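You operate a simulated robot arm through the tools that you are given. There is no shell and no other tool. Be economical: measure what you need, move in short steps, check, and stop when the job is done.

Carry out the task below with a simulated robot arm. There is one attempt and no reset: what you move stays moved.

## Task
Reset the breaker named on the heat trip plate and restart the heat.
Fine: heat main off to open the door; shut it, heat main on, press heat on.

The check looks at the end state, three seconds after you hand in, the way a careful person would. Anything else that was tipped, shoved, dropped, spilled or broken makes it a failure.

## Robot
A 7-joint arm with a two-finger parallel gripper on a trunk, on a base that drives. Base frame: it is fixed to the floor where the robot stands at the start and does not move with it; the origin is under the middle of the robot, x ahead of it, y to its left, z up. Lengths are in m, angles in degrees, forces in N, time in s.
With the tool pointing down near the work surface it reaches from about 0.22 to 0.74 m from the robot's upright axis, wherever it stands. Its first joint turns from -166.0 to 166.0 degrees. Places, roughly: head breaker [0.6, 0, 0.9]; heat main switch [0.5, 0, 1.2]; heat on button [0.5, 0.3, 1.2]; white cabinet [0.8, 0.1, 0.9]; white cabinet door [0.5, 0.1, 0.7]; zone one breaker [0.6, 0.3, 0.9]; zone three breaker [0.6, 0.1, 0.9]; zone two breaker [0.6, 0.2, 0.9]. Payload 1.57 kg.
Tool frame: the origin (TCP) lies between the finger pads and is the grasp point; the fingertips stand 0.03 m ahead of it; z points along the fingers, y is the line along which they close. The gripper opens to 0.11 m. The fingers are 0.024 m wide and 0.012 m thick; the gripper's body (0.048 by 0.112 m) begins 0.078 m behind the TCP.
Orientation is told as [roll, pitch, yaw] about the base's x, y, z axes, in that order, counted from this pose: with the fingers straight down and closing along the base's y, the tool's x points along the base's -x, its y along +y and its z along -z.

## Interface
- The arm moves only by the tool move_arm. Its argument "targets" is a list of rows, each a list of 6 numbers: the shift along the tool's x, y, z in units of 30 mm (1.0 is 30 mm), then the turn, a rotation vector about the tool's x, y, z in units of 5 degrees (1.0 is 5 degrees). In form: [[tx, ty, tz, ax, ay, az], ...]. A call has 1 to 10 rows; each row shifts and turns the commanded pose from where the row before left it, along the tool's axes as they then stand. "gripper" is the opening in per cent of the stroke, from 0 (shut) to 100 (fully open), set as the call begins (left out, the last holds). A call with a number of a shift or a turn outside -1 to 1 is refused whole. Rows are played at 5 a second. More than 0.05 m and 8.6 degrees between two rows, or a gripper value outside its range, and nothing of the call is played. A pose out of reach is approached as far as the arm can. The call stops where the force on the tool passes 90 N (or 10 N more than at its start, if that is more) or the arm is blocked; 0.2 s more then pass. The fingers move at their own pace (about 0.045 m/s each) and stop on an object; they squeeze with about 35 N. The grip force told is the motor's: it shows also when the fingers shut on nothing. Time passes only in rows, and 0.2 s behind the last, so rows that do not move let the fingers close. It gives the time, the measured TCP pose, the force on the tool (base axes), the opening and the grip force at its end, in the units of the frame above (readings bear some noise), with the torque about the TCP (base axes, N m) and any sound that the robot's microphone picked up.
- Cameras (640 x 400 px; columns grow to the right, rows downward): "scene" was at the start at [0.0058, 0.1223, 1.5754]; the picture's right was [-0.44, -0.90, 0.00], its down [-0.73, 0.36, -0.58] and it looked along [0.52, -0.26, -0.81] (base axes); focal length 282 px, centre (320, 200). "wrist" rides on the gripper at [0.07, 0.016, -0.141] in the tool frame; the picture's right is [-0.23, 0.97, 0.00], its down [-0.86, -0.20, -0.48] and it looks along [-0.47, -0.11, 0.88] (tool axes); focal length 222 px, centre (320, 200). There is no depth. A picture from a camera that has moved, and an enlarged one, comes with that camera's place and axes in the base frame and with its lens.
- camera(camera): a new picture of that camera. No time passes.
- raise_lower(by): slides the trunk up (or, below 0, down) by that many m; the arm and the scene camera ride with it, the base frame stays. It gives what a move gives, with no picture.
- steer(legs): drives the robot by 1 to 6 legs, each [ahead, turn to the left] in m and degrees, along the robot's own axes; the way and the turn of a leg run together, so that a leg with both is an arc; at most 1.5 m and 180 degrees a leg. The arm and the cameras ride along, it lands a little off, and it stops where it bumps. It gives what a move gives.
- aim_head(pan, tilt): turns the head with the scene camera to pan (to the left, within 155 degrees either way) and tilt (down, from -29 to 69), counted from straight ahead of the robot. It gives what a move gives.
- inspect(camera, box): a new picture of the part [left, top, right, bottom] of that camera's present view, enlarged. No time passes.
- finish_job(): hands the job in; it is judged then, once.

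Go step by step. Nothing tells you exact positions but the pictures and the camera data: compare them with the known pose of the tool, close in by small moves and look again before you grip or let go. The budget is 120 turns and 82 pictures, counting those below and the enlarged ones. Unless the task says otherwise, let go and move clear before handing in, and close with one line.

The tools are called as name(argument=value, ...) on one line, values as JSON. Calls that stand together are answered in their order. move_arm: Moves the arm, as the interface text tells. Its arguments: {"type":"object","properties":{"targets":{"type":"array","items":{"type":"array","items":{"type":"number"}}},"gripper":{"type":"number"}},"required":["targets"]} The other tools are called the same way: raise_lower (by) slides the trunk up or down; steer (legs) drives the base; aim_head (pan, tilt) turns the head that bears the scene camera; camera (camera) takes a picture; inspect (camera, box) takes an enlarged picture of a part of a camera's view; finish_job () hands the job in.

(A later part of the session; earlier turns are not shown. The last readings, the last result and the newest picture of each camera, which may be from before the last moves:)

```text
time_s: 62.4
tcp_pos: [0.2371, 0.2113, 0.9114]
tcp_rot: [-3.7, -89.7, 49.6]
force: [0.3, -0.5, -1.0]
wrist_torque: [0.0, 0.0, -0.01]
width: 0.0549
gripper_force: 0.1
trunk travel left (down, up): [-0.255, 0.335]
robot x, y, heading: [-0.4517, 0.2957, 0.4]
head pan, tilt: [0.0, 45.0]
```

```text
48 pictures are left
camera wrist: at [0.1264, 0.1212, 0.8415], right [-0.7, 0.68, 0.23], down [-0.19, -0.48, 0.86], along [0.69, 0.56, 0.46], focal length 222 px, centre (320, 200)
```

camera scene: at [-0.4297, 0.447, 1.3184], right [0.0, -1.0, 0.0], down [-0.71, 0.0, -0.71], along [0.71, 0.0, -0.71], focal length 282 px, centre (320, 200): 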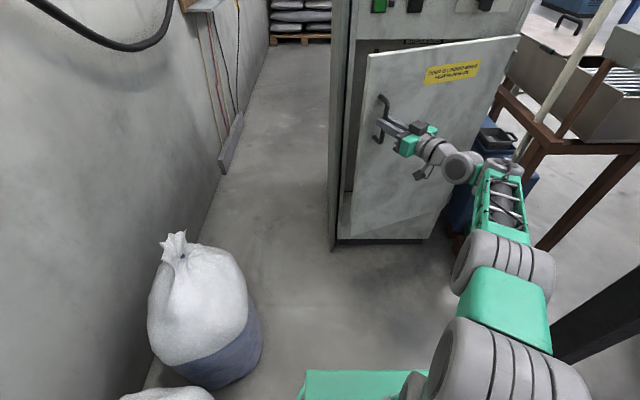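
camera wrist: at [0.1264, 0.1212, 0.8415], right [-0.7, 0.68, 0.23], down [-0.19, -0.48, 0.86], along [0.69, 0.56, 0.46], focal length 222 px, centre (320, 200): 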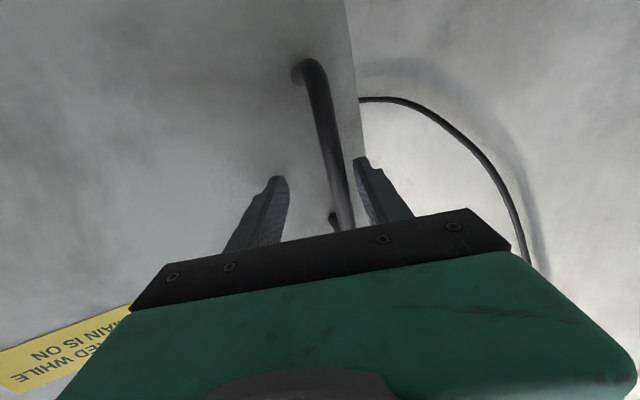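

move_arm(targets=[[0, 0, -0.6, 0.3, 0, 0], [0, 0, -0.6, 0.5, 0, 0], [0, 0, -0.6, 0.5, 0, 0]])

camera(camera="scene")

```text
time_s: 63.2
tcp_pos: [0.205, 0.1805, 0.9102]
tcp_rot: [-9.8, -89.9, 50.3]
force: [-0.3, 0.2, -0.2]
wrist_torque: [0.01, -0.03, 0.02]
width: 0.0549
gripper_force: 0.1
out of reach, approached as far as the arm can: row 1
trunk travel left (down, up): [-0.255, 0.335]
robot x, y, heading: [-0.456, 0.2945, 0.6]
head pan, tilt: [0.0, 45.0]
```

```text
47 pictures are left
camera scene: at [-0.4342, 0.4508, 1.3179], right [0.01, -1.0, 0.0], down [-0.71, -0.01, -0.71], along [0.71, 0.01, -0.71], focal length 282 px, centre (320, 200)
```

scene: 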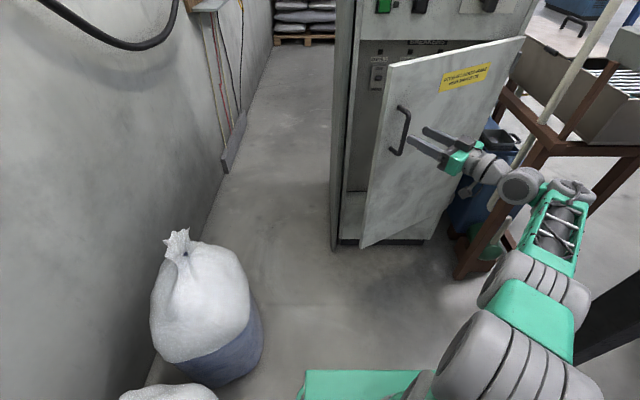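

Handle is free. I swing the tool back straight and retreat in front of the door edge.

move_arm(targets=[[0, 0, -0.7, 0.9, 0, 0], [0, 0, -0.7, 0.9, 0, 0], [0, 0, -0.7, 0.9, 0, 0], [0, 0.2, -0.6, 0.9, 0, 0], [0, 0.4, -0.4, 0.9, 0, 0], [0, 0.6, -0.2, 0.9, 0, 0], [0, 0.8, -0.2, 0.9, 0, 0], [0, 0.8, -0.2, 0.9, 0, 0], [0, 0.8, 0, 0.9, 0, 0]], gripper=0)

camera(camera="wrist")

camera(camera="scene")

```text
time_s: 64.9
tcp_pos: [0.0855, 0.1617, 0.8206]
tcp_rot: [45.3, -78.4, -43.2]
force: [0.8, -0.6, 0.6]
wrist_torque: [-0.02, -0.02, 0.03]
width: 0.0
gripper_force: 21.1
trunk travel left (down, up): [-0.255, 0.335]
robot x, y, heading: [-0.4548, 0.2989, 0.7]
head pan, tilt: [0.0, 45.0]
stopped in row 8: the arm was blocked; the commanded pose is now the measured one
```

```text
46 pictures are left
camera wrist: at [-0.0658, 0.1799, 0.7759], right [0.01, 0.93, 0.36], down [-0.34, -0.34, 0.88], along [0.94, -0.13, 0.32], focal length 222 px, centre (320, 200)
```

wrist: 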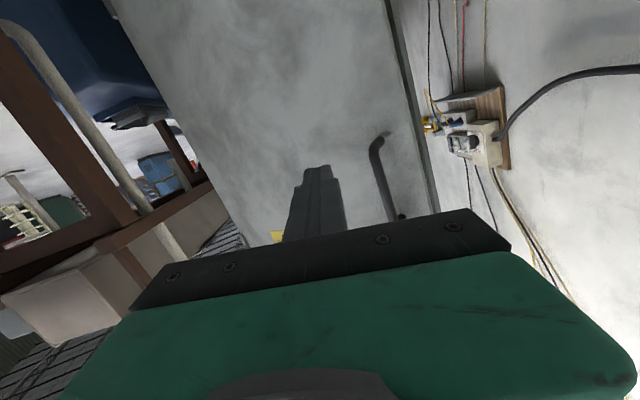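

```text
45 pictures are left
camera scene: at [-0.4342, 0.4505, 1.3179], right [0.01, -1.0, 0.0], down [-0.71, -0.01, -0.71], along [0.71, 0.01, -0.71], focal length 282 px, centre (320, 200)
```

scene: 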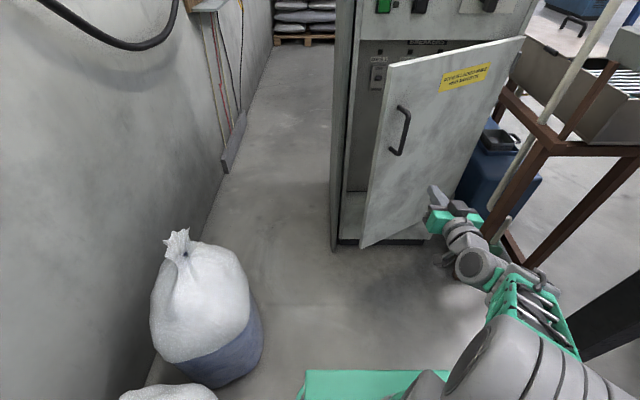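

The arm was too folded. I drive back 0.15 m to give it room, then move the tool left.

steer(legs=[[-0.15, 0]])

move_arm(targets=[[-0.5, 0.3, 0.5, 0, 0, 0], [-0.5, 0.3, 0.5, 0, 0, 0], [-0.5, 0.3, 0.5, 0, 0, 0], [-0.5, 0.3, 0.3, 0, 0, 0], [-0.5, 0.5, 0, 0, 0, 0], [-0.5, 0.5, 0, 0, 0, 0], [0, 0.7, 0, 0, 0, 0], [0, 0.7, 0, 0, 0, 0], [0, 0.7, 0, 0, 0, 0], [0, 0.7, 0, 0, 0, 0]])

camera(camera="wrist")

```text
time_s: 66.3
tcp_pos: [-0.0666, 0.1583, 0.8216]
tcp_rot: [45.0, -78.4, -43.4]
force: [-0.3, 0.0, -0.1]
wrist_torque: [0.0, 0.02, 0.02]
width: 0.0
gripper_force: 21.6
trunk travel left (down, up): [-0.255, 0.335]
robot x, y, heading: [-0.6047, 0.2944, 0.2]
head pan, tilt: [0.0, 45.0]
```

```text
time_s: 68.5
tcp_pos: [-0.0039, 0.2977, 0.9245]
tcp_rot: [45.2, -78.4, -43.4]
force: [0.6, 0.0, 0.8]
wrist_torque: [0.03, 0.01, 0.01]
width: 0.0
gripper_force: 21.3
trunk travel left (down, up): [-0.255, 0.335]
robot x, y, heading: [-0.6065, 0.2934, 0.5]
head pan, tilt: [0.0, 45.0]
```

```text
44 pictures are left
camera wrist: at [-0.1535, 0.3178, 0.8779], right [0.01, 0.93, 0.36], down [-0.34, -0.34, 0.88], along [0.94, -0.14, 0.32], focal length 222 px, centre (320, 200)
```

wrist: 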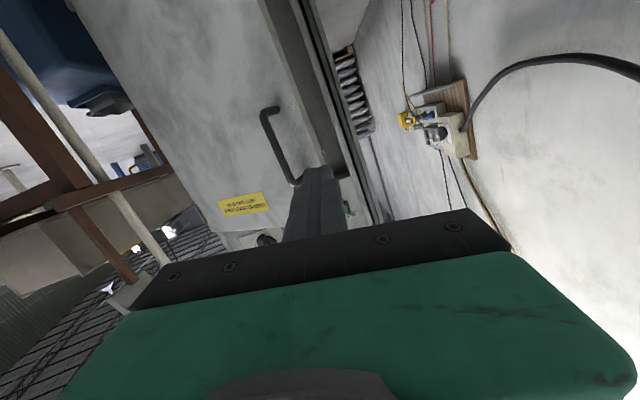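

Now straighten the tool and shift left of the door edge.

move_arm(targets=[[0, 0.4, 0, 0, -0.8, -0.8], [0, 0.4, 0, 0, -0.8, -0.8], [0, 0.6, 0, 0, 0, 0], [0, 0.6, 0.8, 0, 0, 0], [0, 0.1, 1, 0, 0, 0], [0, 0, 1, 0, 0, 0], [0, 0, 1, 0, 0, 0]])

camera(camera="wrist")

camera(camera="scene")

```text
time_s: 70.1
tcp_pos: [0.1086, 0.3624, 0.9248]
tcp_rot: [63.1, -89.9, -61.3]
force: [-0.4, -0.1, 1.0]
wrist_torque: [-0.01, 0.03, 0.01]
width: 0.0001
gripper_force: 21.7
trunk travel left (down, up): [-0.255, 0.335]
robot x, y, heading: [-0.6051, 0.2926, 0.4]
head pan, tilt: [0.0, 45.0]
```

```text
43 pictures are left
camera wrist: at [-0.0328, 0.3748, 0.8553], right [-0.03, 0.97, 0.23], down [-0.47, -0.22, 0.86], along [0.88, -0.08, 0.46], focal length 222 px, centre (320, 200)
```

wrist: 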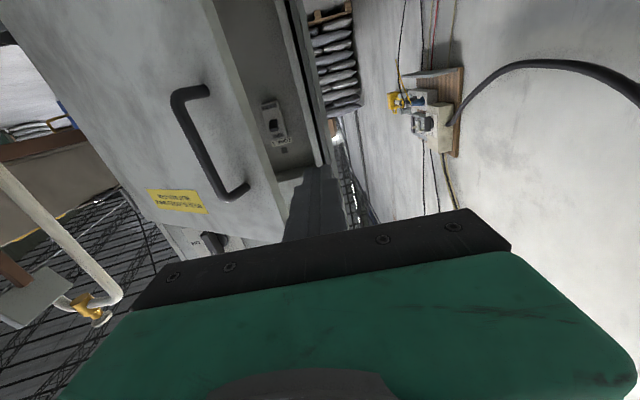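

```text
42 pictures are left
camera scene: at [-0.5854, 0.4497, 1.3179], right [0.01, -1.0, 0.0], down [-0.71, -0.01, -0.71], along [0.71, 0.01, -0.71], focal length 282 px, centre (320, 200)
```

scene: 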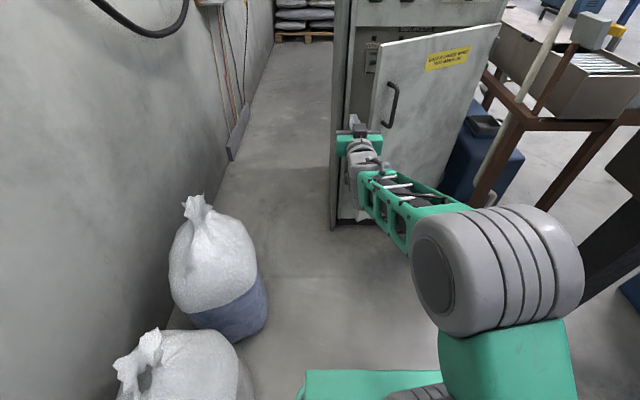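

Door edge is at about (0.24, 0.30); the closed fingers pass to its left. I advance past the edge and then push right.

move_arm(targets=[[0, 0, 1, 0, 0, 0], [0, 0, 1, 0, 0, 0], [0, 0, 1, 0, 0, 0], [0, 0, 1, 0, 0, 0], [0, 0, 1, 0, 0, 0], [0, 0, 0.7, 0, 0, 0]])

move_arm(targets=[[0, -0.8, 0, 0, 0, 0], [0, -0.8, 0, 0, 0, 0], [0, -0.8, 0, 0, 0, 0], [0, -0.8, 0, 0, 0, 0], [0, -0.8, 0, 0, 0, 0], [0, -0.8, -0.3, 0, 0, 0], [0, -0.8, -0.3, 0, 0, 0]])

camera(camera="scene")

```text
time_s: 71.5
tcp_pos: [0.2805, 0.3694, 0.9267]
tcp_rot: [63.1, -89.8, -61.3]
force: [-0.5, 0.6, -0.4]
wrist_torque: [0.0, 0.07, -0.01]
width: 0.0
gripper_force: 21.4
trunk travel left (down, up): [-0.255, 0.335]
robot x, y, heading: [-0.6037, 0.2977, 0.2]
head pan, tilt: [0.0, 45.0]
```

```text
time_s: 72.6
tcp_pos: [0.2802, 0.3128, 0.9249]
tcp_rot: [71.8, -89.2, -66.3]
force: [-15.6, 27.3, 2.0]
wrist_torque: [-0.41, -0.18, -0.77]
width: 0.0
gripper_force: 21.1
trunk travel left (down, up): [-0.255, 0.335]
robot x, y, heading: [-0.6096, 0.296, 2.6]
head pan, tilt: [0.0, 45.0]
stopped in row 5: the force on the tool passed its limit at 98 N (the readings are from after the stop); the commanded pose is now the measured one
```

```text
41 pictures are left
camera scene: at [-0.593, 0.4512, 1.3179], right [0.04, -1.0, 0.0], down [-0.71, -0.03, -0.71], along [0.71, 0.03, -0.71], focal length 282 px, centre (320, 200)
```

scene: 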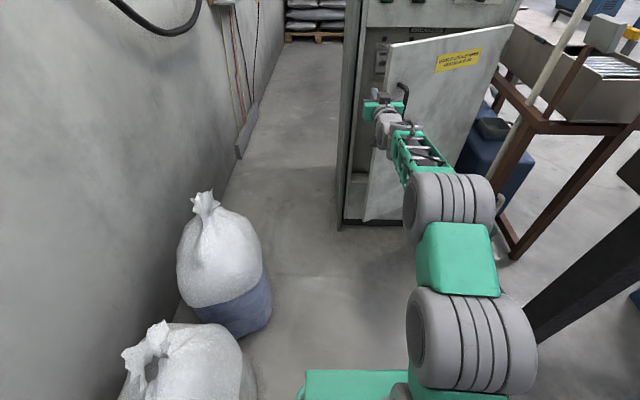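

camera(camera="wrist")

inspect(camera="scene", box=[330, 40, 450, 140])

```text
40 pictures are left
camera wrist: at [0.1375, 0.3147, 0.8566], right [-0.09, 0.97, 0.24], down [-0.45, -0.25, 0.85], along [0.89, -0.03, 0.46], focal length 222 px, centre (320, 200)
```

wrist: 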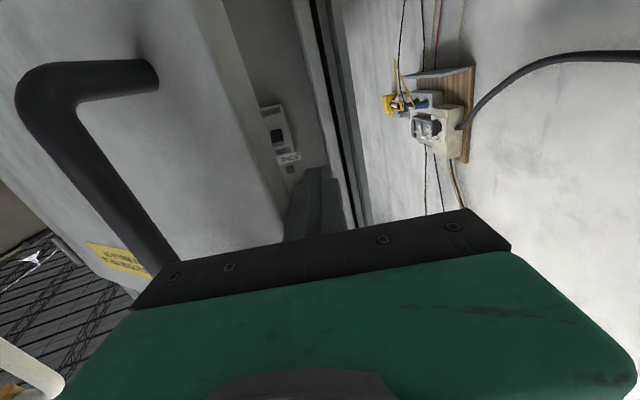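

```text
4.00 times, centred on (390, 90) of scene
camera zoom: at [-0.593, 0.4512, 1.3179], right [0.04, -1.0, 0.0], down [-0.71, -0.03, -0.71], along [0.71, 0.03, -0.71], focal length 1127 px, centre (40, 640)
```

zoom: 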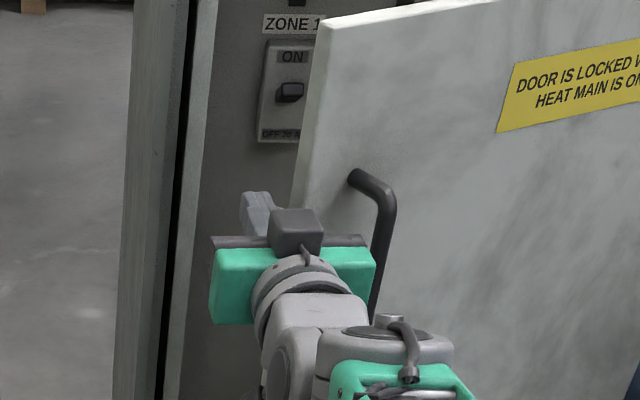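

The gripper body is catching the handle. I'll back off left, raise above the handle (z≈1.02) and push there.

move_arm(targets=[[0, 0.8, 0, 0, 0, 0], [0, 0.8, 0, 0, 0, 0]])

raise_lower(by=0.095)

move_arm(targets=[[0, -0.8, 0, 0, 0, 0], [0, -0.8, 0, 0, 0, 0], [0, -0.8, 0, 0, 0, 0], [0, -0.8, 0, 0, 0, 0], [0, -0.8, 0, 0, 0, 0]])

camera(camera="scene")

```text
time_s: 73.2
tcp_pos: [0.2767, 0.351, 0.9212]
tcp_rot: [48.9, -89.2, -44.3]
force: [-0.4, -0.2, -0.2]
wrist_torque: [0.02, -0.01, 0.01]
width: 0.0001
gripper_force: 21.9
trunk travel left (down, up): [-0.255, 0.335]
robot x, y, heading: [-0.6064, 0.2939, 1.8]
head pan, tilt: [0.0, 45.0]
```

```text
time_s: 74.5
tcp_pos: [0.276, 0.3507, 1.0173]
tcp_rot: [51.6, -89.2, -46.9]
force: [0.3, -0.1, -0.7]
wrist_torque: [-0.01, 0.03, 0.0]
width: 0.0
gripper_force: 21.2
trunk travel left (down, up): [-0.35, 0.24]
robot x, y, heading: [-0.6036, 0.2978, 1.6]
head pan, tilt: [0.0, 45.0]
```

```text
time_s: 75.4
tcp_pos: [0.281, 0.3136, 1.0173]
tcp_rot: [76.6, -88.7, -67.5]
force: [-24.0, 45.6, 4.9]
wrist_torque: [-0.68, -0.22, -1.36]
width: 0.0001
gripper_force: 20.9
trunk travel left (down, up): [-0.35, 0.24]
robot x, y, heading: [-0.6053, 0.2951, 3.6]
head pan, tilt: [0.0, 45.0]
stopped in row 4: the force on the tool passed its limit at 97 N (the readings are from after the stop); the commanded pose is now the measured one
```

```text
38 pictures are left
camera scene: at [-0.5979, 0.4526, 1.4127], right [0.06, -1.0, 0.0], down [-0.7, -0.05, -0.71], along [0.71, 0.04, -0.71], focal length 282 px, centre (320, 200)
```

scene: 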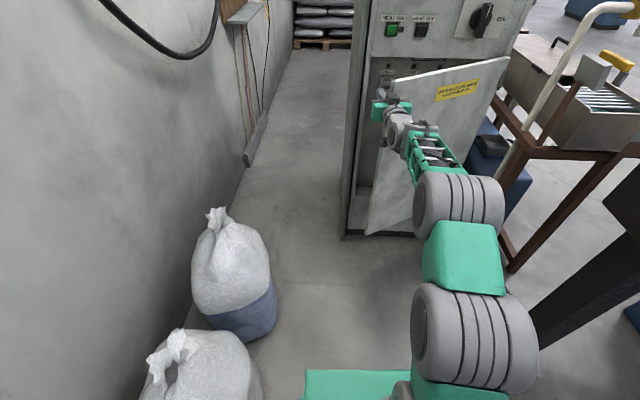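

Force direction shows the fingers press on the door's edge end, not its inner face: I need to reach deeper before pushing.

move_arm(targets=[[0, 0.9, 0, 0, 0, 0], [0, 0.6, 0.4, 0, 0, 0], [0, 0, 1, 0, 0, 0], [0, 0, 1, 0, 0, 0], [0, 0, 0.8, 0, 0, 0]])

camera(camera="wrist")

inspect(camera="scene", box=[330, 40, 490, 140])

```text
time_s: 76.6
tcp_pos: [0.372, 0.3593, 1.0128]
tcp_rot: [57.7, -88.8, -50.2]
force: [-0.4, 0.1, -0.4]
wrist_torque: [0.0, 0.02, -0.02]
width: 0.0
gripper_force: 21.1
trunk travel left (down, up): [-0.35, 0.24]
robot x, y, heading: [-0.6102, 0.2965, 3.1]
head pan, tilt: [0.0, 45.0]
```

```text
37 pictures are left
camera wrist: at [0.2294, 0.3573, 0.9447], right [-0.13, 0.96, 0.25], down [-0.44, -0.28, 0.86], along [0.89, 0.0, 0.45], focal length 222 px, centre (320, 200)
```

wrist: 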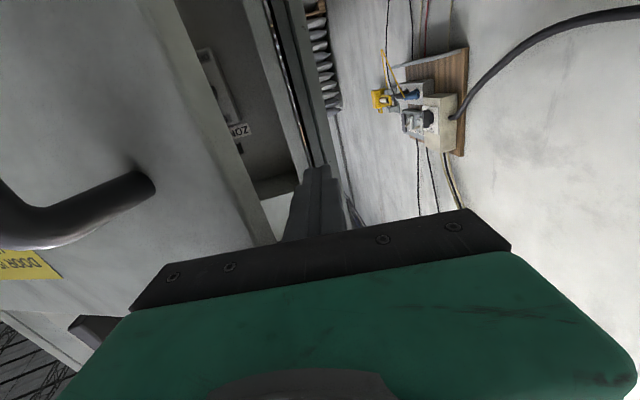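

```text
4.00 times, centred on (410, 90) of scene
camera zoom: at [-0.5932, 0.4507, 1.4129], right [0.05, -1.0, 0.0], down [-0.71, -0.04, -0.71], along [0.71, 0.04, -0.71], focal length 1127 px, centre (-40, 640)
```

zoom: 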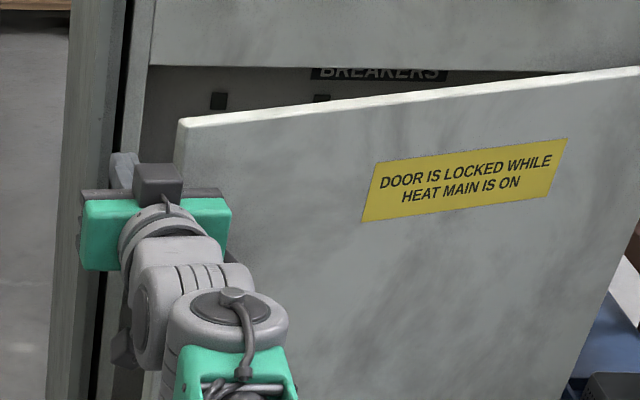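

The door has fallen back to ~17° (edge at ≈(0.355, 0.327)). I'll yaw the tool right ~45° to hook the fingers behind the edge.

move_arm(targets=[[0, 0.2, 0.5, 0, 0, 0], [0, 0, 0, 1, 0, 0], [0, 0, 0, 1, 0, 0], [0, 0, 0, 1, 0, 0], [0, 0, 0, 1, 0, 0], [0, 0, 0, 1, 0, 0], [0, 0, 0, 1, 0, 0], [0, 0, 0, 1, 0, 0], [0, 0, 0, 1, 0, 0], [0, 0, 0, 1, 0, 0]])

camera(camera="wrist")

inspect(camera="scene", box=[310, 30, 490, 142])

```text
time_s: 78.8
tcp_pos: [0.2705, 0.3371, 0.9992]
tcp_rot: [10.5, -88.8, -47.9]
force: [0.0, 0.0, 0.1]
wrist_torque: [0.02, 0.01, -0.01]
width: 0.0
gripper_force: 21.2
out of reach, approached as far as the arm can: row 1, 4, 6, 7, 8, 9, 10
trunk travel left (down, up): [-0.35, 0.24]
robot x, y, heading: [-0.6066, 0.2933, 3.0]
head pan, tilt: [0.0, 45.0]
```

```text
35 pictures are left
camera wrist: at [0.1672, 0.4368, 0.9336], right [0.6, 0.77, 0.23], down [-0.49, 0.12, 0.86], along [0.64, -0.63, 0.45], focal length 222 px, centre (320, 200)
```

wrist: 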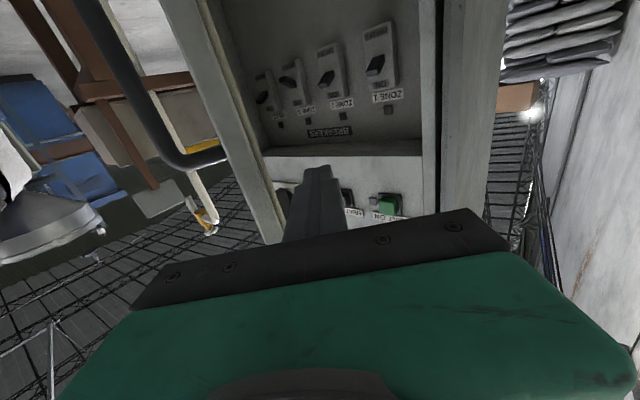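

```text
3.56 times, centred on (400, 86) of scene
camera zoom: at [-0.5931, 0.4511, 1.4128], right [0.05, -1.0, 0.0], down [-0.71, -0.04, -0.71], along [0.71, 0.04, -0.71], focal length 1002 px, centre (36, 605)
```

zoom: 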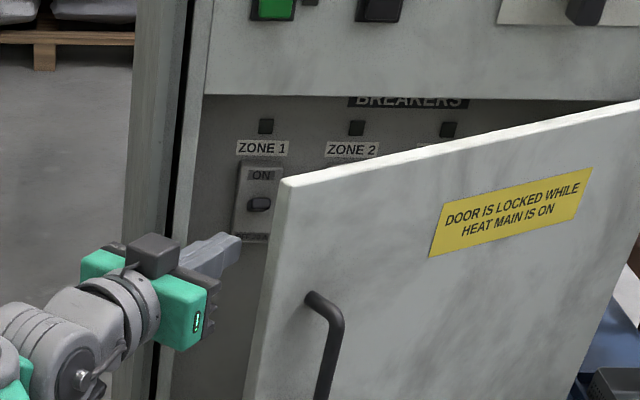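

The fingers are now just inside the door edge (door ~27° open), but the arm is at full stretch. I drive ahead 0.1 m to gain reach.

steer(legs=[[0.1, -3]])

move_arm(targets=[[0, -0.1, 0, 0, 0, 0], [0, -0.5, 0.5, 0, 0, 0], [0, -0.5, 0.5, 0, 0, 0]])

inspect(camera="scene", box=[280, 20, 520, 170])

```text
time_s: 79.9
tcp_pos: [0.3716, 0.2927, 1.0012]
tcp_rot: [14.7, -88.9, -55.1]
force: [0.1, -0.8, -0.4]
wrist_torque: [0.03, 0.01, 0.03]
width: 0.0004
gripper_force: 21.1
trunk travel left (down, up): [-0.35, 0.24]
robot x, y, heading: [-0.5098, 0.2982, 0.1]
head pan, tilt: [0.0, 45.0]
```

```text
time_s: 80.7
tcp_pos: [0.372, 0.2471, 1.0007]
tcp_rot: [14.3, -88.8, -54.7]
force: [0.2, 0.1, 0.6]
wrist_torque: [0.0, 0.0, 0.02]
width: 0.0
gripper_force: 21.5
trunk travel left (down, up): [-0.35, 0.24]
robot x, y, heading: [-0.5073, 0.3023, 0.1]
head pan, tilt: [0.0, 45.0]
```

```text
2.67 times, centred on (400, 95) of scene
camera zoom: at [-0.4848, 0.4525, 1.4129], right [0.0, -1.0, 0.0], down [-0.71, 0.0, -0.71], along [0.71, 0.0, -0.71], focal length 752 px, centre (107, 480)
```

zoom: 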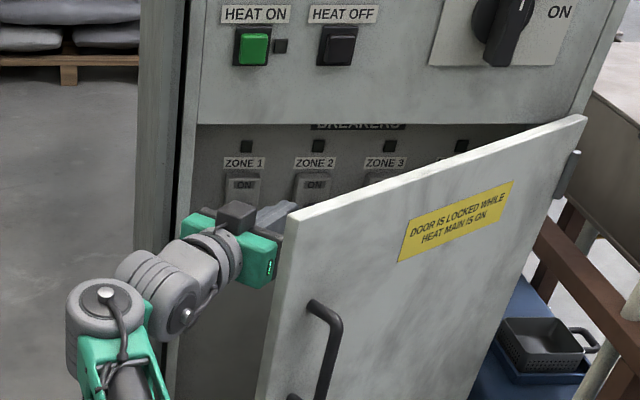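

Fingers are inside. I sweep along -y of the tool to push the door open.

move_arm(targets=[[0, -0.9, 0, 0, 0, 0], [0, -0.9, 0, 0, 0, 0], [0, -0.9, 0, 0, 0, 0], [0, -0.9, 0, 0, 0, 0], [0, -0.9, 0, 0, 0, 0], [0, -0.9, 0, 0, 0, 0], [0, -0.9, 0, 0, 0, 0], [0, -0.9, 0, 0, 0, 0]])

camera(camera="scene")

```text
time_s: 82.5
tcp_pos: [0.3863, 0.102, 1.0188]
tcp_rot: [14.6, -88.8, -55.2]
force: [-0.1, -0.2, 0.1]
wrist_torque: [-0.01, 0.01, 0.02]
width: 0.0002
gripper_force: 20.7
out of reach, approached as far as the arm can: row 1, 2, 3, 4, 5, 6, 7, 8
trunk travel left (down, up): [-0.35, 0.24]
robot x, y, heading: [-0.5088, 0.2966, -0.0]
head pan, tilt: [0.0, 45.0]
```

```text
32 pictures are left
camera scene: at [-0.4848, 0.4523, 1.4129], right [0.0, -1.0, 0.0], down [-0.71, 0.0, -0.71], along [0.71, 0.0, -0.71], focal length 282 px, centre (320, 200)
```

scene: 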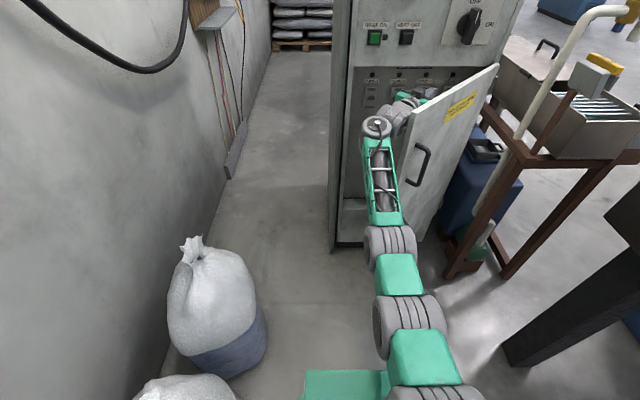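

Door is ~42° open; the arm is fully stretched. I move the command back along -x while still pushing right.

move_arm(targets=[[0, -0.6, -0.75, 0, 0, 0], [0, -0.6, -0.75, 0, 0, 0], [0, -0.6, -0.75, 0, 0, 0], [0, -0.6, -0.75, 0, 0, 0]])

```text
time_s: 83.5
tcp_pos: [0.2711, 0.1072, 1.0144]
tcp_rot: [2.1, -88.5, -42.6]
force: [1.8, -0.1, -0.4]
wrist_torque: [-0.04, -0.06, -0.07]
width: 0.0
gripper_force: 21.1
out of reach, approached as far as the arm can: row 1
trunk travel left (down, up): [-0.35, 0.24]
robot x, y, heading: [-0.5119, 0.2954, -0.1]
head pan, tilt: [0.0, 45.0]
```

move_arm(targets=[[0, -0.9, 0.38, 0, 0, 0], [0, -0.9, 0.38, 0, 0, 0], [0, -0.9, 0.38, 0, 0, 0], [0, -0.9, 0.38, 0, 0, 0]])

camera(camera="scene")

```text
time_s: 84.5
tcp_pos: [0.2356, -0.0046, 1.0185]
tcp_rot: [13.6, -88.8, -54.2]
force: [0.2, -0.1, -0.5]
wrist_torque: [-0.03, -0.02, 0.0]
width: 0.0001
gripper_force: 20.8
trunk travel left (down, up): [-0.35, 0.24]
robot x, y, heading: [-0.5036, 0.2925, 0.1]
head pan, tilt: [0.0, 45.0]
```

```text
31 pictures are left
camera scene: at [-0.4848, 0.4524, 1.4129], right [0.0, -1.0, 0.0], down [-0.71, 0.0, -0.71], along [0.71, 0.0, -0.71], focal length 282 px, centre (320, 200)
```

scene: 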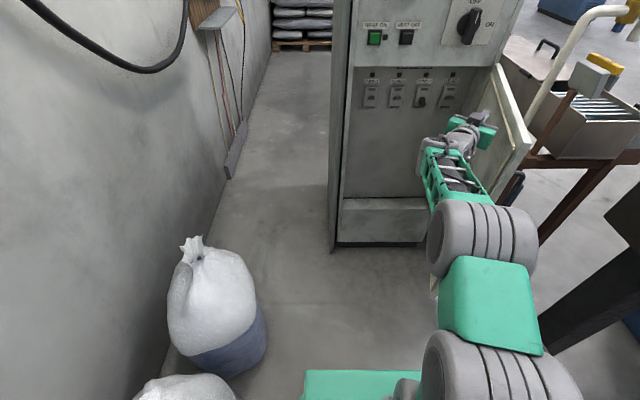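

The door is wide open and the breakers are in view. I look closely at them.

inspect(camera="scene", box=[345, 60, 473, 140])

```text
5.00 times, centred on (409, 100) of scene
camera zoom: at [-0.4848, 0.4524, 1.4129], right [0.0, -1.0, 0.0], down [-0.71, 0.0, -0.71], along [0.71, 0.0, -0.71], focal length 1409 px, centre (-125, 700)
```

zoom: 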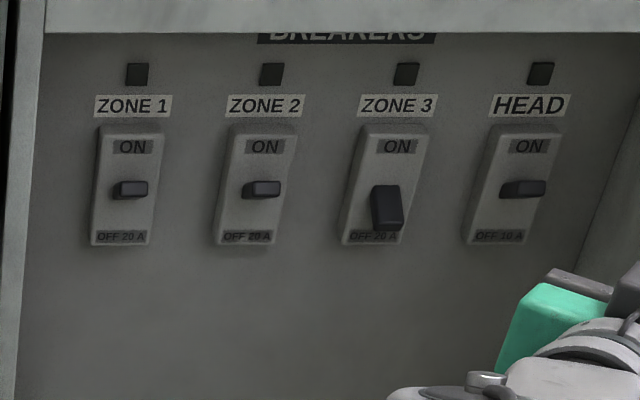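

Zone 3's toggle is down (tripped), the others are up; position ≈(0.58, 0.045, 0.90). I retreat from the door, straighten the tool, then drive ahead.

move_arm(targets=[[0, 0.75, -0.65, 0, 0, 0], [0, 0.75, -0.65, 0, 0, 0], [0, 0.5, -0.8, -0.8, 0, 0], [0, 0.2, -0.9, -0.8, 0, 0], [0, 0, -0.9, -0.9, 0, 0], [0, 0, 0, -0.9, 0, 0], [0, 0, 0, -0.9, 0, 0], [0, 0, 0, -0.9, 0, 0], [0, 0, 0, -0.9, 0, 0], [0, 0, 0, -0.9, 0, 0]])

camera(camera="scene")

```text
time_s: 86.7
tcp_pos: [0.1861, 0.1197, 1.0224]
tcp_rot: [50.2, -88.8, -55.6]
force: [0.0, 0.2, -0.7]
wrist_torque: [0.01, 0.02, 0.03]
width: 0.0
gripper_force: 21.5
trunk travel left (down, up): [-0.35, 0.24]
robot x, y, heading: [-0.5044, 0.2982, -0.2]
head pan, tilt: [0.0, 45.0]
```

```text
29 pictures are left
camera scene: at [-0.485, 0.4523, 1.4129], right [0.0, -1.0, 0.0], down [-0.71, 0.0, -0.71], along [0.71, 0.0, -0.71], focal length 282 px, centre (320, 200)
```

scene: 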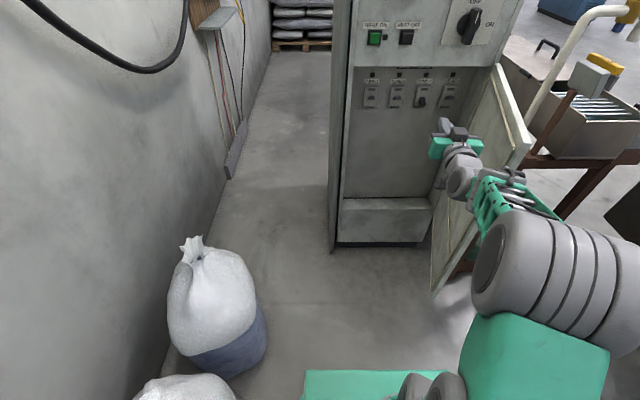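

The folded forearm would strike the door edge if I drove now, so I first stretch the arm forward, lower the trunk, then drive 0.15 m ahead.

move_arm(targets=[[0, 0, 0.95, -0.2, 0, 0], [0, 0, 0.95, -0.2, 0, 0], [0, 0, 0.95, -0.2, 0, 0], [0, -0.1, 0.95, -0.2, 0, 0], [0, -0.1, 0.95, -0.2, 0, 0]])

raise_lower(by=-0.07)

camera(camera="scene")

camera(camera="wrist")

```text
time_s: 87.9
tcp_pos: [0.3277, 0.1049, 1.0188]
tcp_rot: [54.2, -88.7, -54.5]
force: [0.5, -0.4, -0.2]
wrist_torque: [-0.01, 0.02, -0.01]
width: 0.0002
gripper_force: 21.6
trunk travel left (down, up): [-0.35, 0.24]
robot x, y, heading: [-0.5082, 0.2985, 0.1]
head pan, tilt: [0.0, 45.0]
```

```text
time_s: 89.0
tcp_pos: [0.3267, 0.1044, 0.9489]
tcp_rot: [55.2, -88.9, -55.6]
force: [0.4, -0.8, -0.3]
wrist_torque: [0.0, -0.01, 0.01]
width: 0.0
gripper_force: 21.2
trunk travel left (down, up): [-0.28, 0.31]
robot x, y, heading: [-0.5035, 0.2962, -0.2]
head pan, tilt: [0.0, 45.0]
```

```text
28 pictures are left
camera scene: at [-0.485, 0.4523, 1.3429], right [0.0, -1.0, 0.0], down [-0.71, 0.0, -0.71], along [0.71, 0.0, -0.71], focal length 282 px, centre (320, 200)
```

scene: 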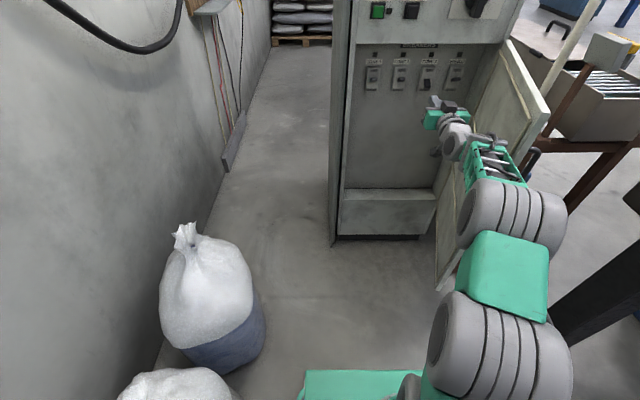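

```text
27 pictures are left
camera wrist: at [0.1854, 0.1233, 0.8815], right [0.01, 0.97, 0.24], down [-0.47, -0.21, 0.86], along [0.88, -0.12, 0.45], focal length 222 px, centre (320, 200)
```

wrist: 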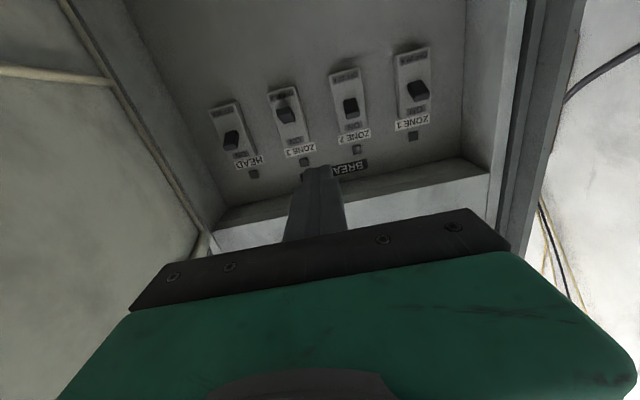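

I extend slightly more and drive ahead 0.15 m; the elbow should pass inside the door edge.

move_arm(targets=[[0, 0, 0.7, 0, 0, 0], [0, 0, 0.6, 0, 0, 0]])

steer(legs=[[0.11, 0]])

camera(camera="scene")

inspect(camera="wrist", box=[150, 0, 470, 200])

```text
time_s: 89.6
tcp_pos: [0.3662, 0.105, 0.9471]
tcp_rot: [53.3, -88.7, -53.8]
force: [0.6, -0.6, 0.1]
wrist_torque: [0.0, 0.02, 0.03]
width: 0.0
gripper_force: 21.0
trunk travel left (down, up): [-0.28, 0.31]
robot x, y, heading: [-0.5042, 0.2985, -0.0]
head pan, tilt: [0.0, 45.0]
```

```text
time_s: 90.8
tcp_pos: [0.4769, 0.1031, 0.9488]
tcp_rot: [54.7, -88.7, -55.1]
force: [0.1, 0.0, -0.2]
wrist_torque: [-0.02, -0.01, -0.01]
width: 0.0
gripper_force: 21.4
trunk travel left (down, up): [-0.28, 0.31]
robot x, y, heading: [-0.3969, 0.2977, -0.4]
head pan, tilt: [0.0, 45.0]
```

```text
26 pictures are left
camera scene: at [-0.3738, 0.4521, 1.3429], right [0.0, -1.0, 0.0], down [-0.71, 0.0, -0.71], along [0.71, 0.0, -0.71], focal length 282 px, centre (320, 200)
```

scene: 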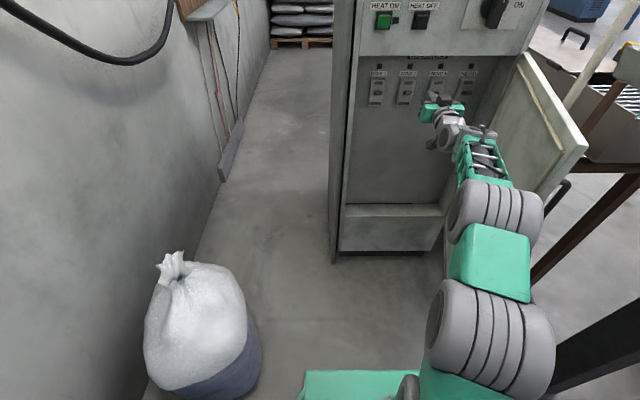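

```text
2.00 times, centred on (310, 100) of wrist
camera zoom: at [0.3351, 0.1229, 0.8807], right [0.01, 0.97, 0.24], down [-0.47, -0.21, 0.86], along [0.88, -0.13, 0.45], focal length 444 px, centre (340, 400)
```

zoom: 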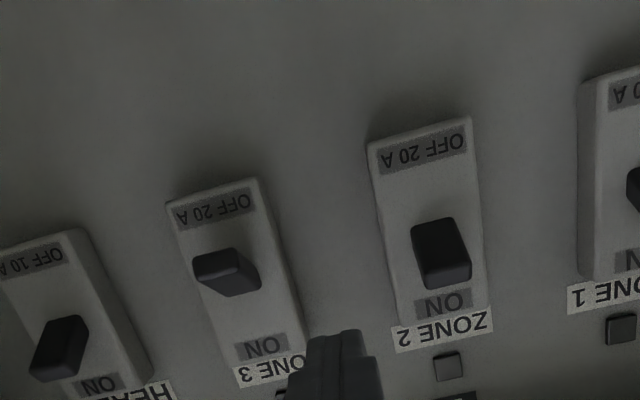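

Zone 3's toggle stands mid-way (tripped), others up at ON; so it must go fully OFF then ON. Estimated toggle tip (0.548, 0.053, 0.911). I retract a bit and drive slightly closer.

move_arm(targets=[[0, -0.8, -1, 0, 0, 0], [0, -0.8, -0.4, 0, 0, 0]])

steer(legs=[[0.07, 0]])

camera(camera="wrist")

```text
time_s: 91.4
tcp_pos: [0.4347, 0.0566, 0.9472]
tcp_rot: [53.9, -88.8, -54.5]
force: [0.4, -0.2, -0.1]
wrist_torque: [-0.01, 0.01, -0.04]
width: 0.0
gripper_force: 21.3
trunk travel left (down, up): [-0.28, 0.31]
robot x, y, heading: [-0.3982, 0.3017, -0.4]
head pan, tilt: [0.0, 45.0]
```

```text
time_s: 92.4
tcp_pos: [0.504, 0.0569, 0.9477]
tcp_rot: [54.3, -88.6, -54.8]
force: [0.5, 0.4, -0.3]
wrist_torque: [0.01, 0.01, 0.0]
width: 0.0
gripper_force: 21.5
trunk travel left (down, up): [-0.28, 0.31]
robot x, y, heading: [-0.3294, 0.2972, -0.0]
head pan, tilt: [0.0, 45.0]
```

```text
24 pictures are left
camera wrist: at [0.3625, 0.0755, 0.8797], right [0.01, 0.97, 0.24], down [-0.47, -0.21, 0.86], along [0.88, -0.12, 0.45], focal length 222 px, centre (320, 200)
```

wrist: 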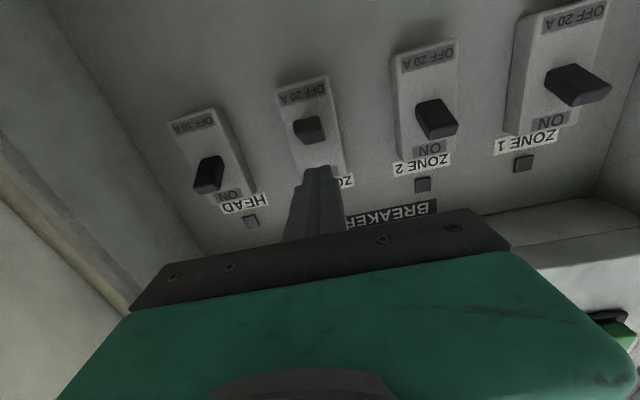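

Toggle confirmed at (0.55, 0.055, 0.910), finger just above it. I move in and push down to OFF.

move_arm(targets=[[0, 0, 0.4, 0, 0, 0], [0, 0, 0.35, 0, 0, 0], [0.4, 0, 0, 0, 0, 0], [0.4, 0, 0, 0, 0, 0], [0.3, 0, 0, 0, 0, 0], [0.3, 0, 0, 0, 0, 0]])

camera(camera="wrist")

```text
time_s: 93.8
tcp_pos: [0.5239, 0.0575, 0.9311]
tcp_rot: [167.2, -88.5, -167.7]
force: [-6.1, 1.0, 49.4]
wrist_torque: [0.06, -1.43, -0.16]
width: 0.0001
gripper_force: 21.9
trunk travel left (down, up): [-0.28, 0.31]
robot x, y, heading: [-0.3274, 0.2997, -0.2]
head pan, tilt: [0.0, 45.0]
```

```text
23 pictures are left
camera wrist: at [0.3843, 0.0758, 0.8576], right [0.0, 0.97, 0.23], down [-0.5, -0.2, 0.84], along [0.86, -0.12, 0.49], focal length 222 px, centre (320, 200)
```

wrist: 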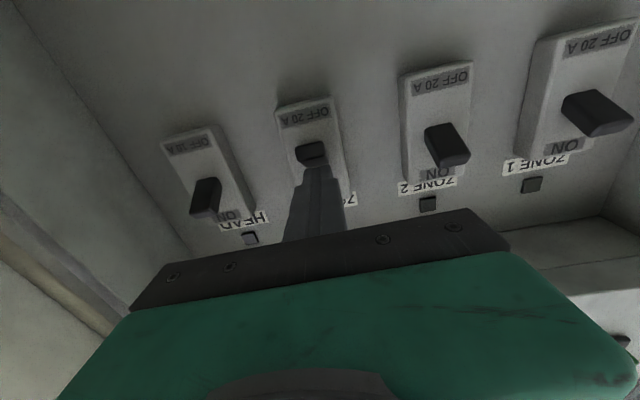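

Contact with ~49 N; I press further.

move_arm(targets=[[0.3, 0, 0, 0, 0, 0], [0.3, 0, 0, 0, 0, 0], [0.3, 0, 0, 0, 0, 0]])

inspect(camera="wrist", box=[220, 70, 420, 195])

```text
time_s: 94.6
tcp_pos: [0.5228, 0.0584, 0.9295]
tcp_rot: [-173.2, -86.4, 172.6]
force: [-14.1, 2.5, 82.1]
wrist_torque: [0.21, -2.36, -0.19]
width: 0.0001
gripper_force: 22.0
trunk travel left (down, up): [-0.28, 0.31]
robot x, y, heading: [-0.3232, 0.2981, -0.1]
head pan, tilt: [0.0, 45.0]
```

```text
3.20 times, centred on (320, 132) of wrist
camera zoom: at [0.3861, 0.0752, 0.8502], right [0.0, 0.98, 0.22], down [-0.53, -0.19, 0.82], along [0.85, -0.11, 0.52], focal length 711 px, centre (320, 416)
```

zoom: 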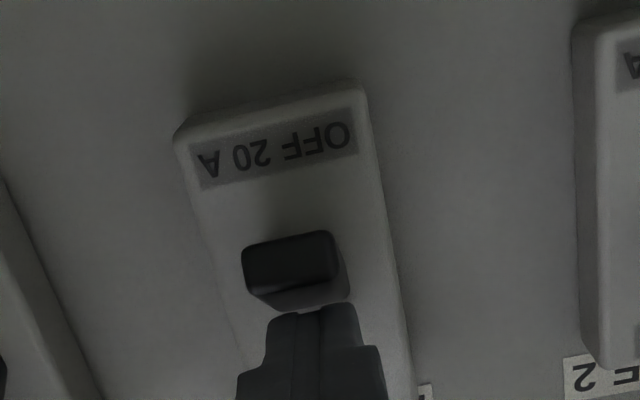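

move_arm(targets=[[-0.8, 0, 0, 0, 0, 0], [-0.8, 0, 0, 0, 0, 0], [0, 0, -0.8, 0, 0, 0], [0, 0.8, -0.8, 0, 0, 0], [0, 0.8, -0.5, 0, 0, 0]])

inspect(camera="scene", box=[360, 50, 520, 150])

inspect(camera="wrist", box=[120, 30, 440, 230])

```text
time_s: 95.8
tcp_pos: [0.463, 0.1052, 0.9279]
tcp_rot: [49.7, -88.7, -50.4]
force: [0.9, 0.7, 0.7]
wrist_torque: [-0.01, -0.01, 0.04]
width: 0.0
gripper_force: 21.5
trunk travel left (down, up): [-0.28, 0.31]
robot x, y, heading: [-0.3239, 0.2971, 0.1]
head pan, tilt: [0.0, 45.0]
```

```text
4.00 times, centred on (440, 100) of scene
camera zoom: at [-0.304, 0.452, 1.3428], right [0.0, -1.0, 0.0], down [-0.71, 0.0, -0.71], along [0.71, 0.0, -0.71], focal length 1127 px, centre (-160, 600)
```

zoom: 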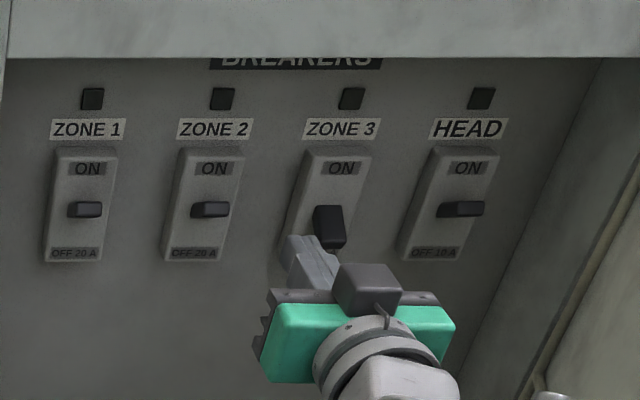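

```text
2.00 times, centred on (280, 130) of wrist
camera zoom: at [0.321, 0.1241, 0.8606], right [0.01, 0.97, 0.24], down [-0.47, -0.21, 0.86], along [0.88, -0.13, 0.45], focal length 444 px, centre (400, 340)
```

zoom: 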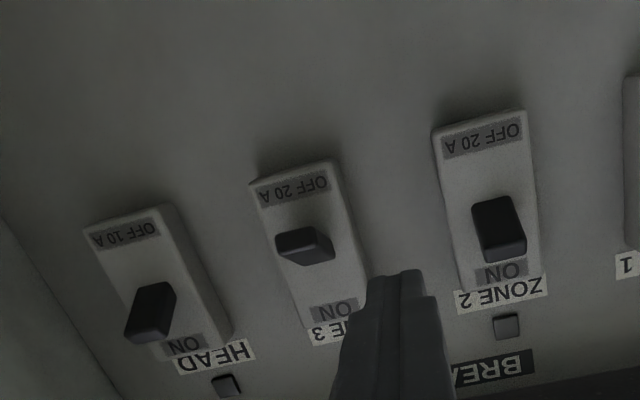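

The toggle did not budge under 82 N down, so it's at its lower stop (OFF). I now go below it and push it up to ON.

move_arm(targets=[[0.8, -0.5, 0, 0, 0, 0], [0.8, -0.5, 0, 0, 0, 0], [0.6, -0.6, 0, 0, 0, 0], [0, 0, 0.7, 0, 0, 0], [0, 0, 0.7, 0, 0, 0], [0, 0, 0.6, 0, 0, 0], [-0.4, 0, 0, 0, 0, 0]])

camera(camera="wrist")

```text
time_s: 97.4
tcp_pos: [0.5222, 0.0587, 0.872]
tcp_rot: [52.4, -88.6, -52.9]
force: [0.4, -0.2, -0.4]
wrist_torque: [-0.01, -0.01, 0.02]
width: 0.0
gripper_force: 21.5
trunk travel left (down, up): [-0.28, 0.31]
robot x, y, heading: [-0.3271, 0.2947, 0.1]
head pan, tilt: [0.0, 45.0]
```

```text
19 pictures are left
camera wrist: at [0.381, 0.0767, 0.8048], right [0.01, 0.97, 0.24], down [-0.47, -0.21, 0.86], along [0.88, -0.12, 0.45], focal length 222 px, centre (320, 200)
```

wrist: 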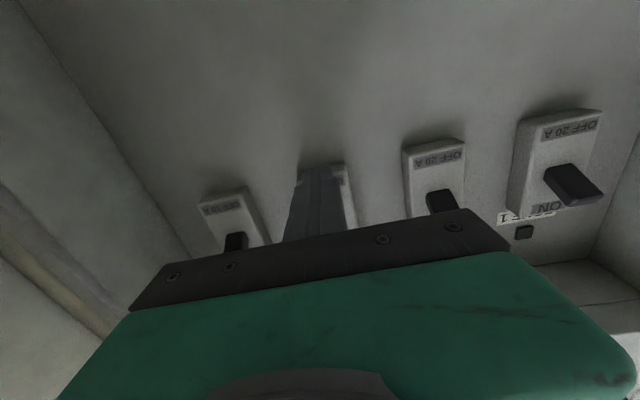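

move_arm(targets=[[-0.4, 0, 0, 0, 0, 0], [-0.4, 0, 0, 0, 0, 0], [-0.4, 0, 0, 0, 0, 0], [-0.4, 0, 0, 0, 0, 0], [-0.3, 0, 0, 0, 0, 0]])

```text
time_s: 98.6
tcp_pos: [0.5236, 0.0572, 0.9087]
tcp_rot: [32.3, -87.1, -32.7]
force: [-35.4, 8.6, -42.4]
wrist_torque: [-0.48, 0.9, -0.24]
width: 0.0001
gripper_force: 21.0
trunk travel left (down, up): [-0.28, 0.31]
robot x, y, heading: [-0.3267, 0.2986, 0.3]
head pan, tilt: [0.0, 45.0]
```

move_arm(targets=[[-0.4, 0, 0, 0, 0, 0], [-0.4, 0, 0, 0, 0, 0]])

move_arm(targets=[[0.8, 0, 0, 0, 0, 0], [0.8, 0, 0, 0, 0, 0], [0.4, 0, -0.5, 0, 0, 0], [0, 0, -0.9, 0, 0, 0], [0, 0.5, -0.9, 0, 0, 0]])

inspect(camera="scene", box=[360, 50, 520, 150])

inspect(camera="wrist", box=[120, 80, 440, 280])

```text
time_s: 99.3
tcp_pos: [0.5209, 0.0571, 0.9115]
tcp_rot: [27.2, -84.9, -27.7]
force: [-5.0, 0.9, -5.2]
wrist_torque: [-0.03, 0.14, 0.02]
width: 0.0
gripper_force: 21.7
trunk travel left (down, up): [-0.28, 0.31]
robot x, y, heading: [-0.3268, 0.2968, 0.1]
head pan, tilt: [0.0, 45.0]
stopped in row 2: the force on the tool passed its limit at 90 N (the readings are from after the stop); the commanded pose is now the measured one
```

```text
time_s: 100.5
tcp_pos: [0.4467, 0.0763, 0.8589]
tcp_rot: [27.7, -85.0, -28.2]
force: [-0.8, 0.0, -1.3]
wrist_torque: [-0.03, -0.04, -0.04]
width: 0.0003
gripper_force: 21.2
trunk travel left (down, up): [-0.28, 0.31]
robot x, y, heading: [-0.3327, 0.2967, 0.1]
head pan, tilt: [0.0, 45.0]
```

```text
4.00 times, centred on (440, 100) of scene
camera zoom: at [-0.3041, 0.452, 1.3429], right [0.0, -1.0, 0.0], down [-0.71, 0.0, -0.71], along [0.71, 0.0, -0.71], focal length 1127 px, centre (-160, 600)
```

zoom: 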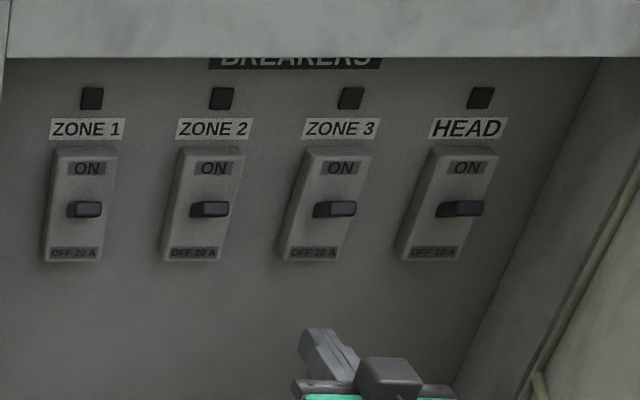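

```text
2.00 times, centred on (280, 180) of wrist
camera zoom: at [0.3014, 0.095, 0.8005], right [0.03, 0.96, 0.27], down [-0.41, -0.23, 0.88], along [0.91, -0.13, 0.39], focal length 444 px, centre (400, 240)
```

zoom: 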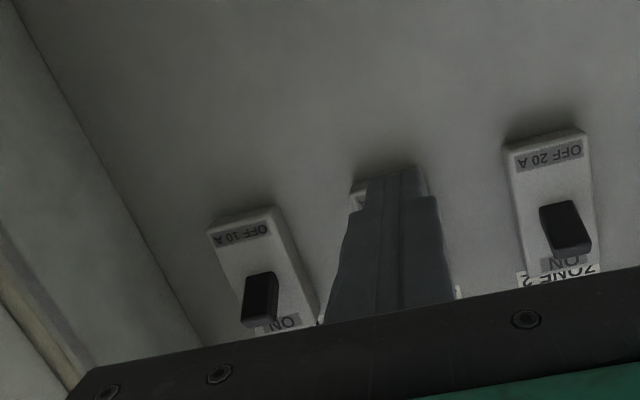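

ZONE 3 is now ON like the others. Before backing out I check the clearance between elbow and door.

camera(camera="scene")

```text
16 pictures are left
camera scene: at [-0.3041, 0.452, 1.3429], right [0.0, -1.0, 0.0], down [-0.71, 0.0, -0.71], along [0.71, 0.0, -0.71], focal length 282 px, centre (320, 200)
```

scene: 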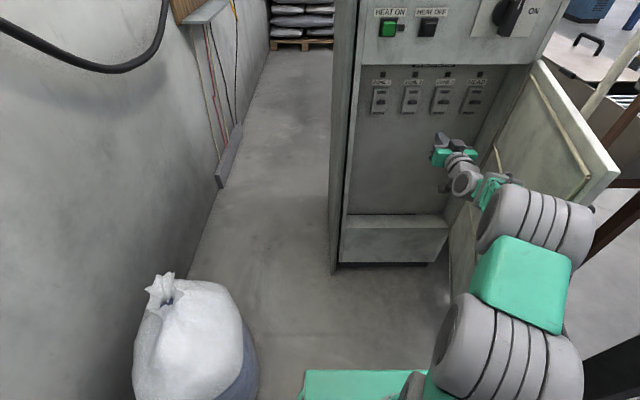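

The elbow is near the door's inner face; I shift the hand left and stretch it first, then back out.

move_arm(targets=[[0.6, 0.5, 0, 0, -0.5, 0], [0, 0.9, 0.3, 0, -0.5, 0], [0, 0.9, 0.3, 0, 0, 0], [0, 0.9, 0.4, 0, 0, 0], [0, 0.9, 0.4, 0, 0, 0]])

steer(legs=[[-0.33, 0]])

raise_lower(by=0.175)

camera(camera="scene")

```text
time_s: 101.7
tcp_pos: [0.4913, 0.2003, 0.8465]
tcp_rot: [107.4, -87.5, -107.8]
force: [0.0, 0.2, 0.3]
wrist_torque: [-0.04, -0.01, 0.02]
width: 0.0001
gripper_force: 21.2
trunk travel left (down, up): [-0.28, 0.31]
robot x, y, heading: [-0.325, 0.2998, 0.0]
head pan, tilt: [0.0, 45.0]
```

```text
time_s: 103.9
tcp_pos: [0.1646, 0.1988, 0.8469]
tcp_rot: [106.5, -87.6, -107.1]
force: [0.5, 0.5, 0.1]
wrist_torque: [0.01, 0.01, -0.02]
width: 0.0
gripper_force: 20.9
trunk travel left (down, up): [-0.28, 0.31]
robot x, y, heading: [-0.6552, 0.2984, 0.0]
head pan, tilt: [0.0, 45.0]
```

```text
time_s: 105.8
tcp_pos: [0.1639, 0.199, 1.0229]
tcp_rot: [106.4, -87.6, -107.0]
force: [0.4, 0.0, 0.7]
wrist_torque: [0.0, 0.01, -0.02]
width: 0.0002
gripper_force: 21.2
trunk travel left (down, up): [-0.455, 0.135]
robot x, y, heading: [-0.6532, 0.2994, -0.0]
head pan, tilt: [0.0, 45.0]
```

```text
15 pictures are left
camera scene: at [-0.6316, 0.4525, 1.5178], right [0.0, -1.0, 0.0], down [-0.71, 0.0, -0.71], along [0.71, 0.0, -0.71], focal length 282 px, centre (320, 200)
```

scene: 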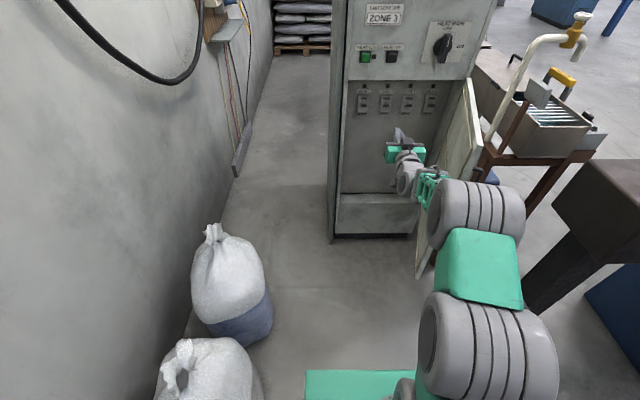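

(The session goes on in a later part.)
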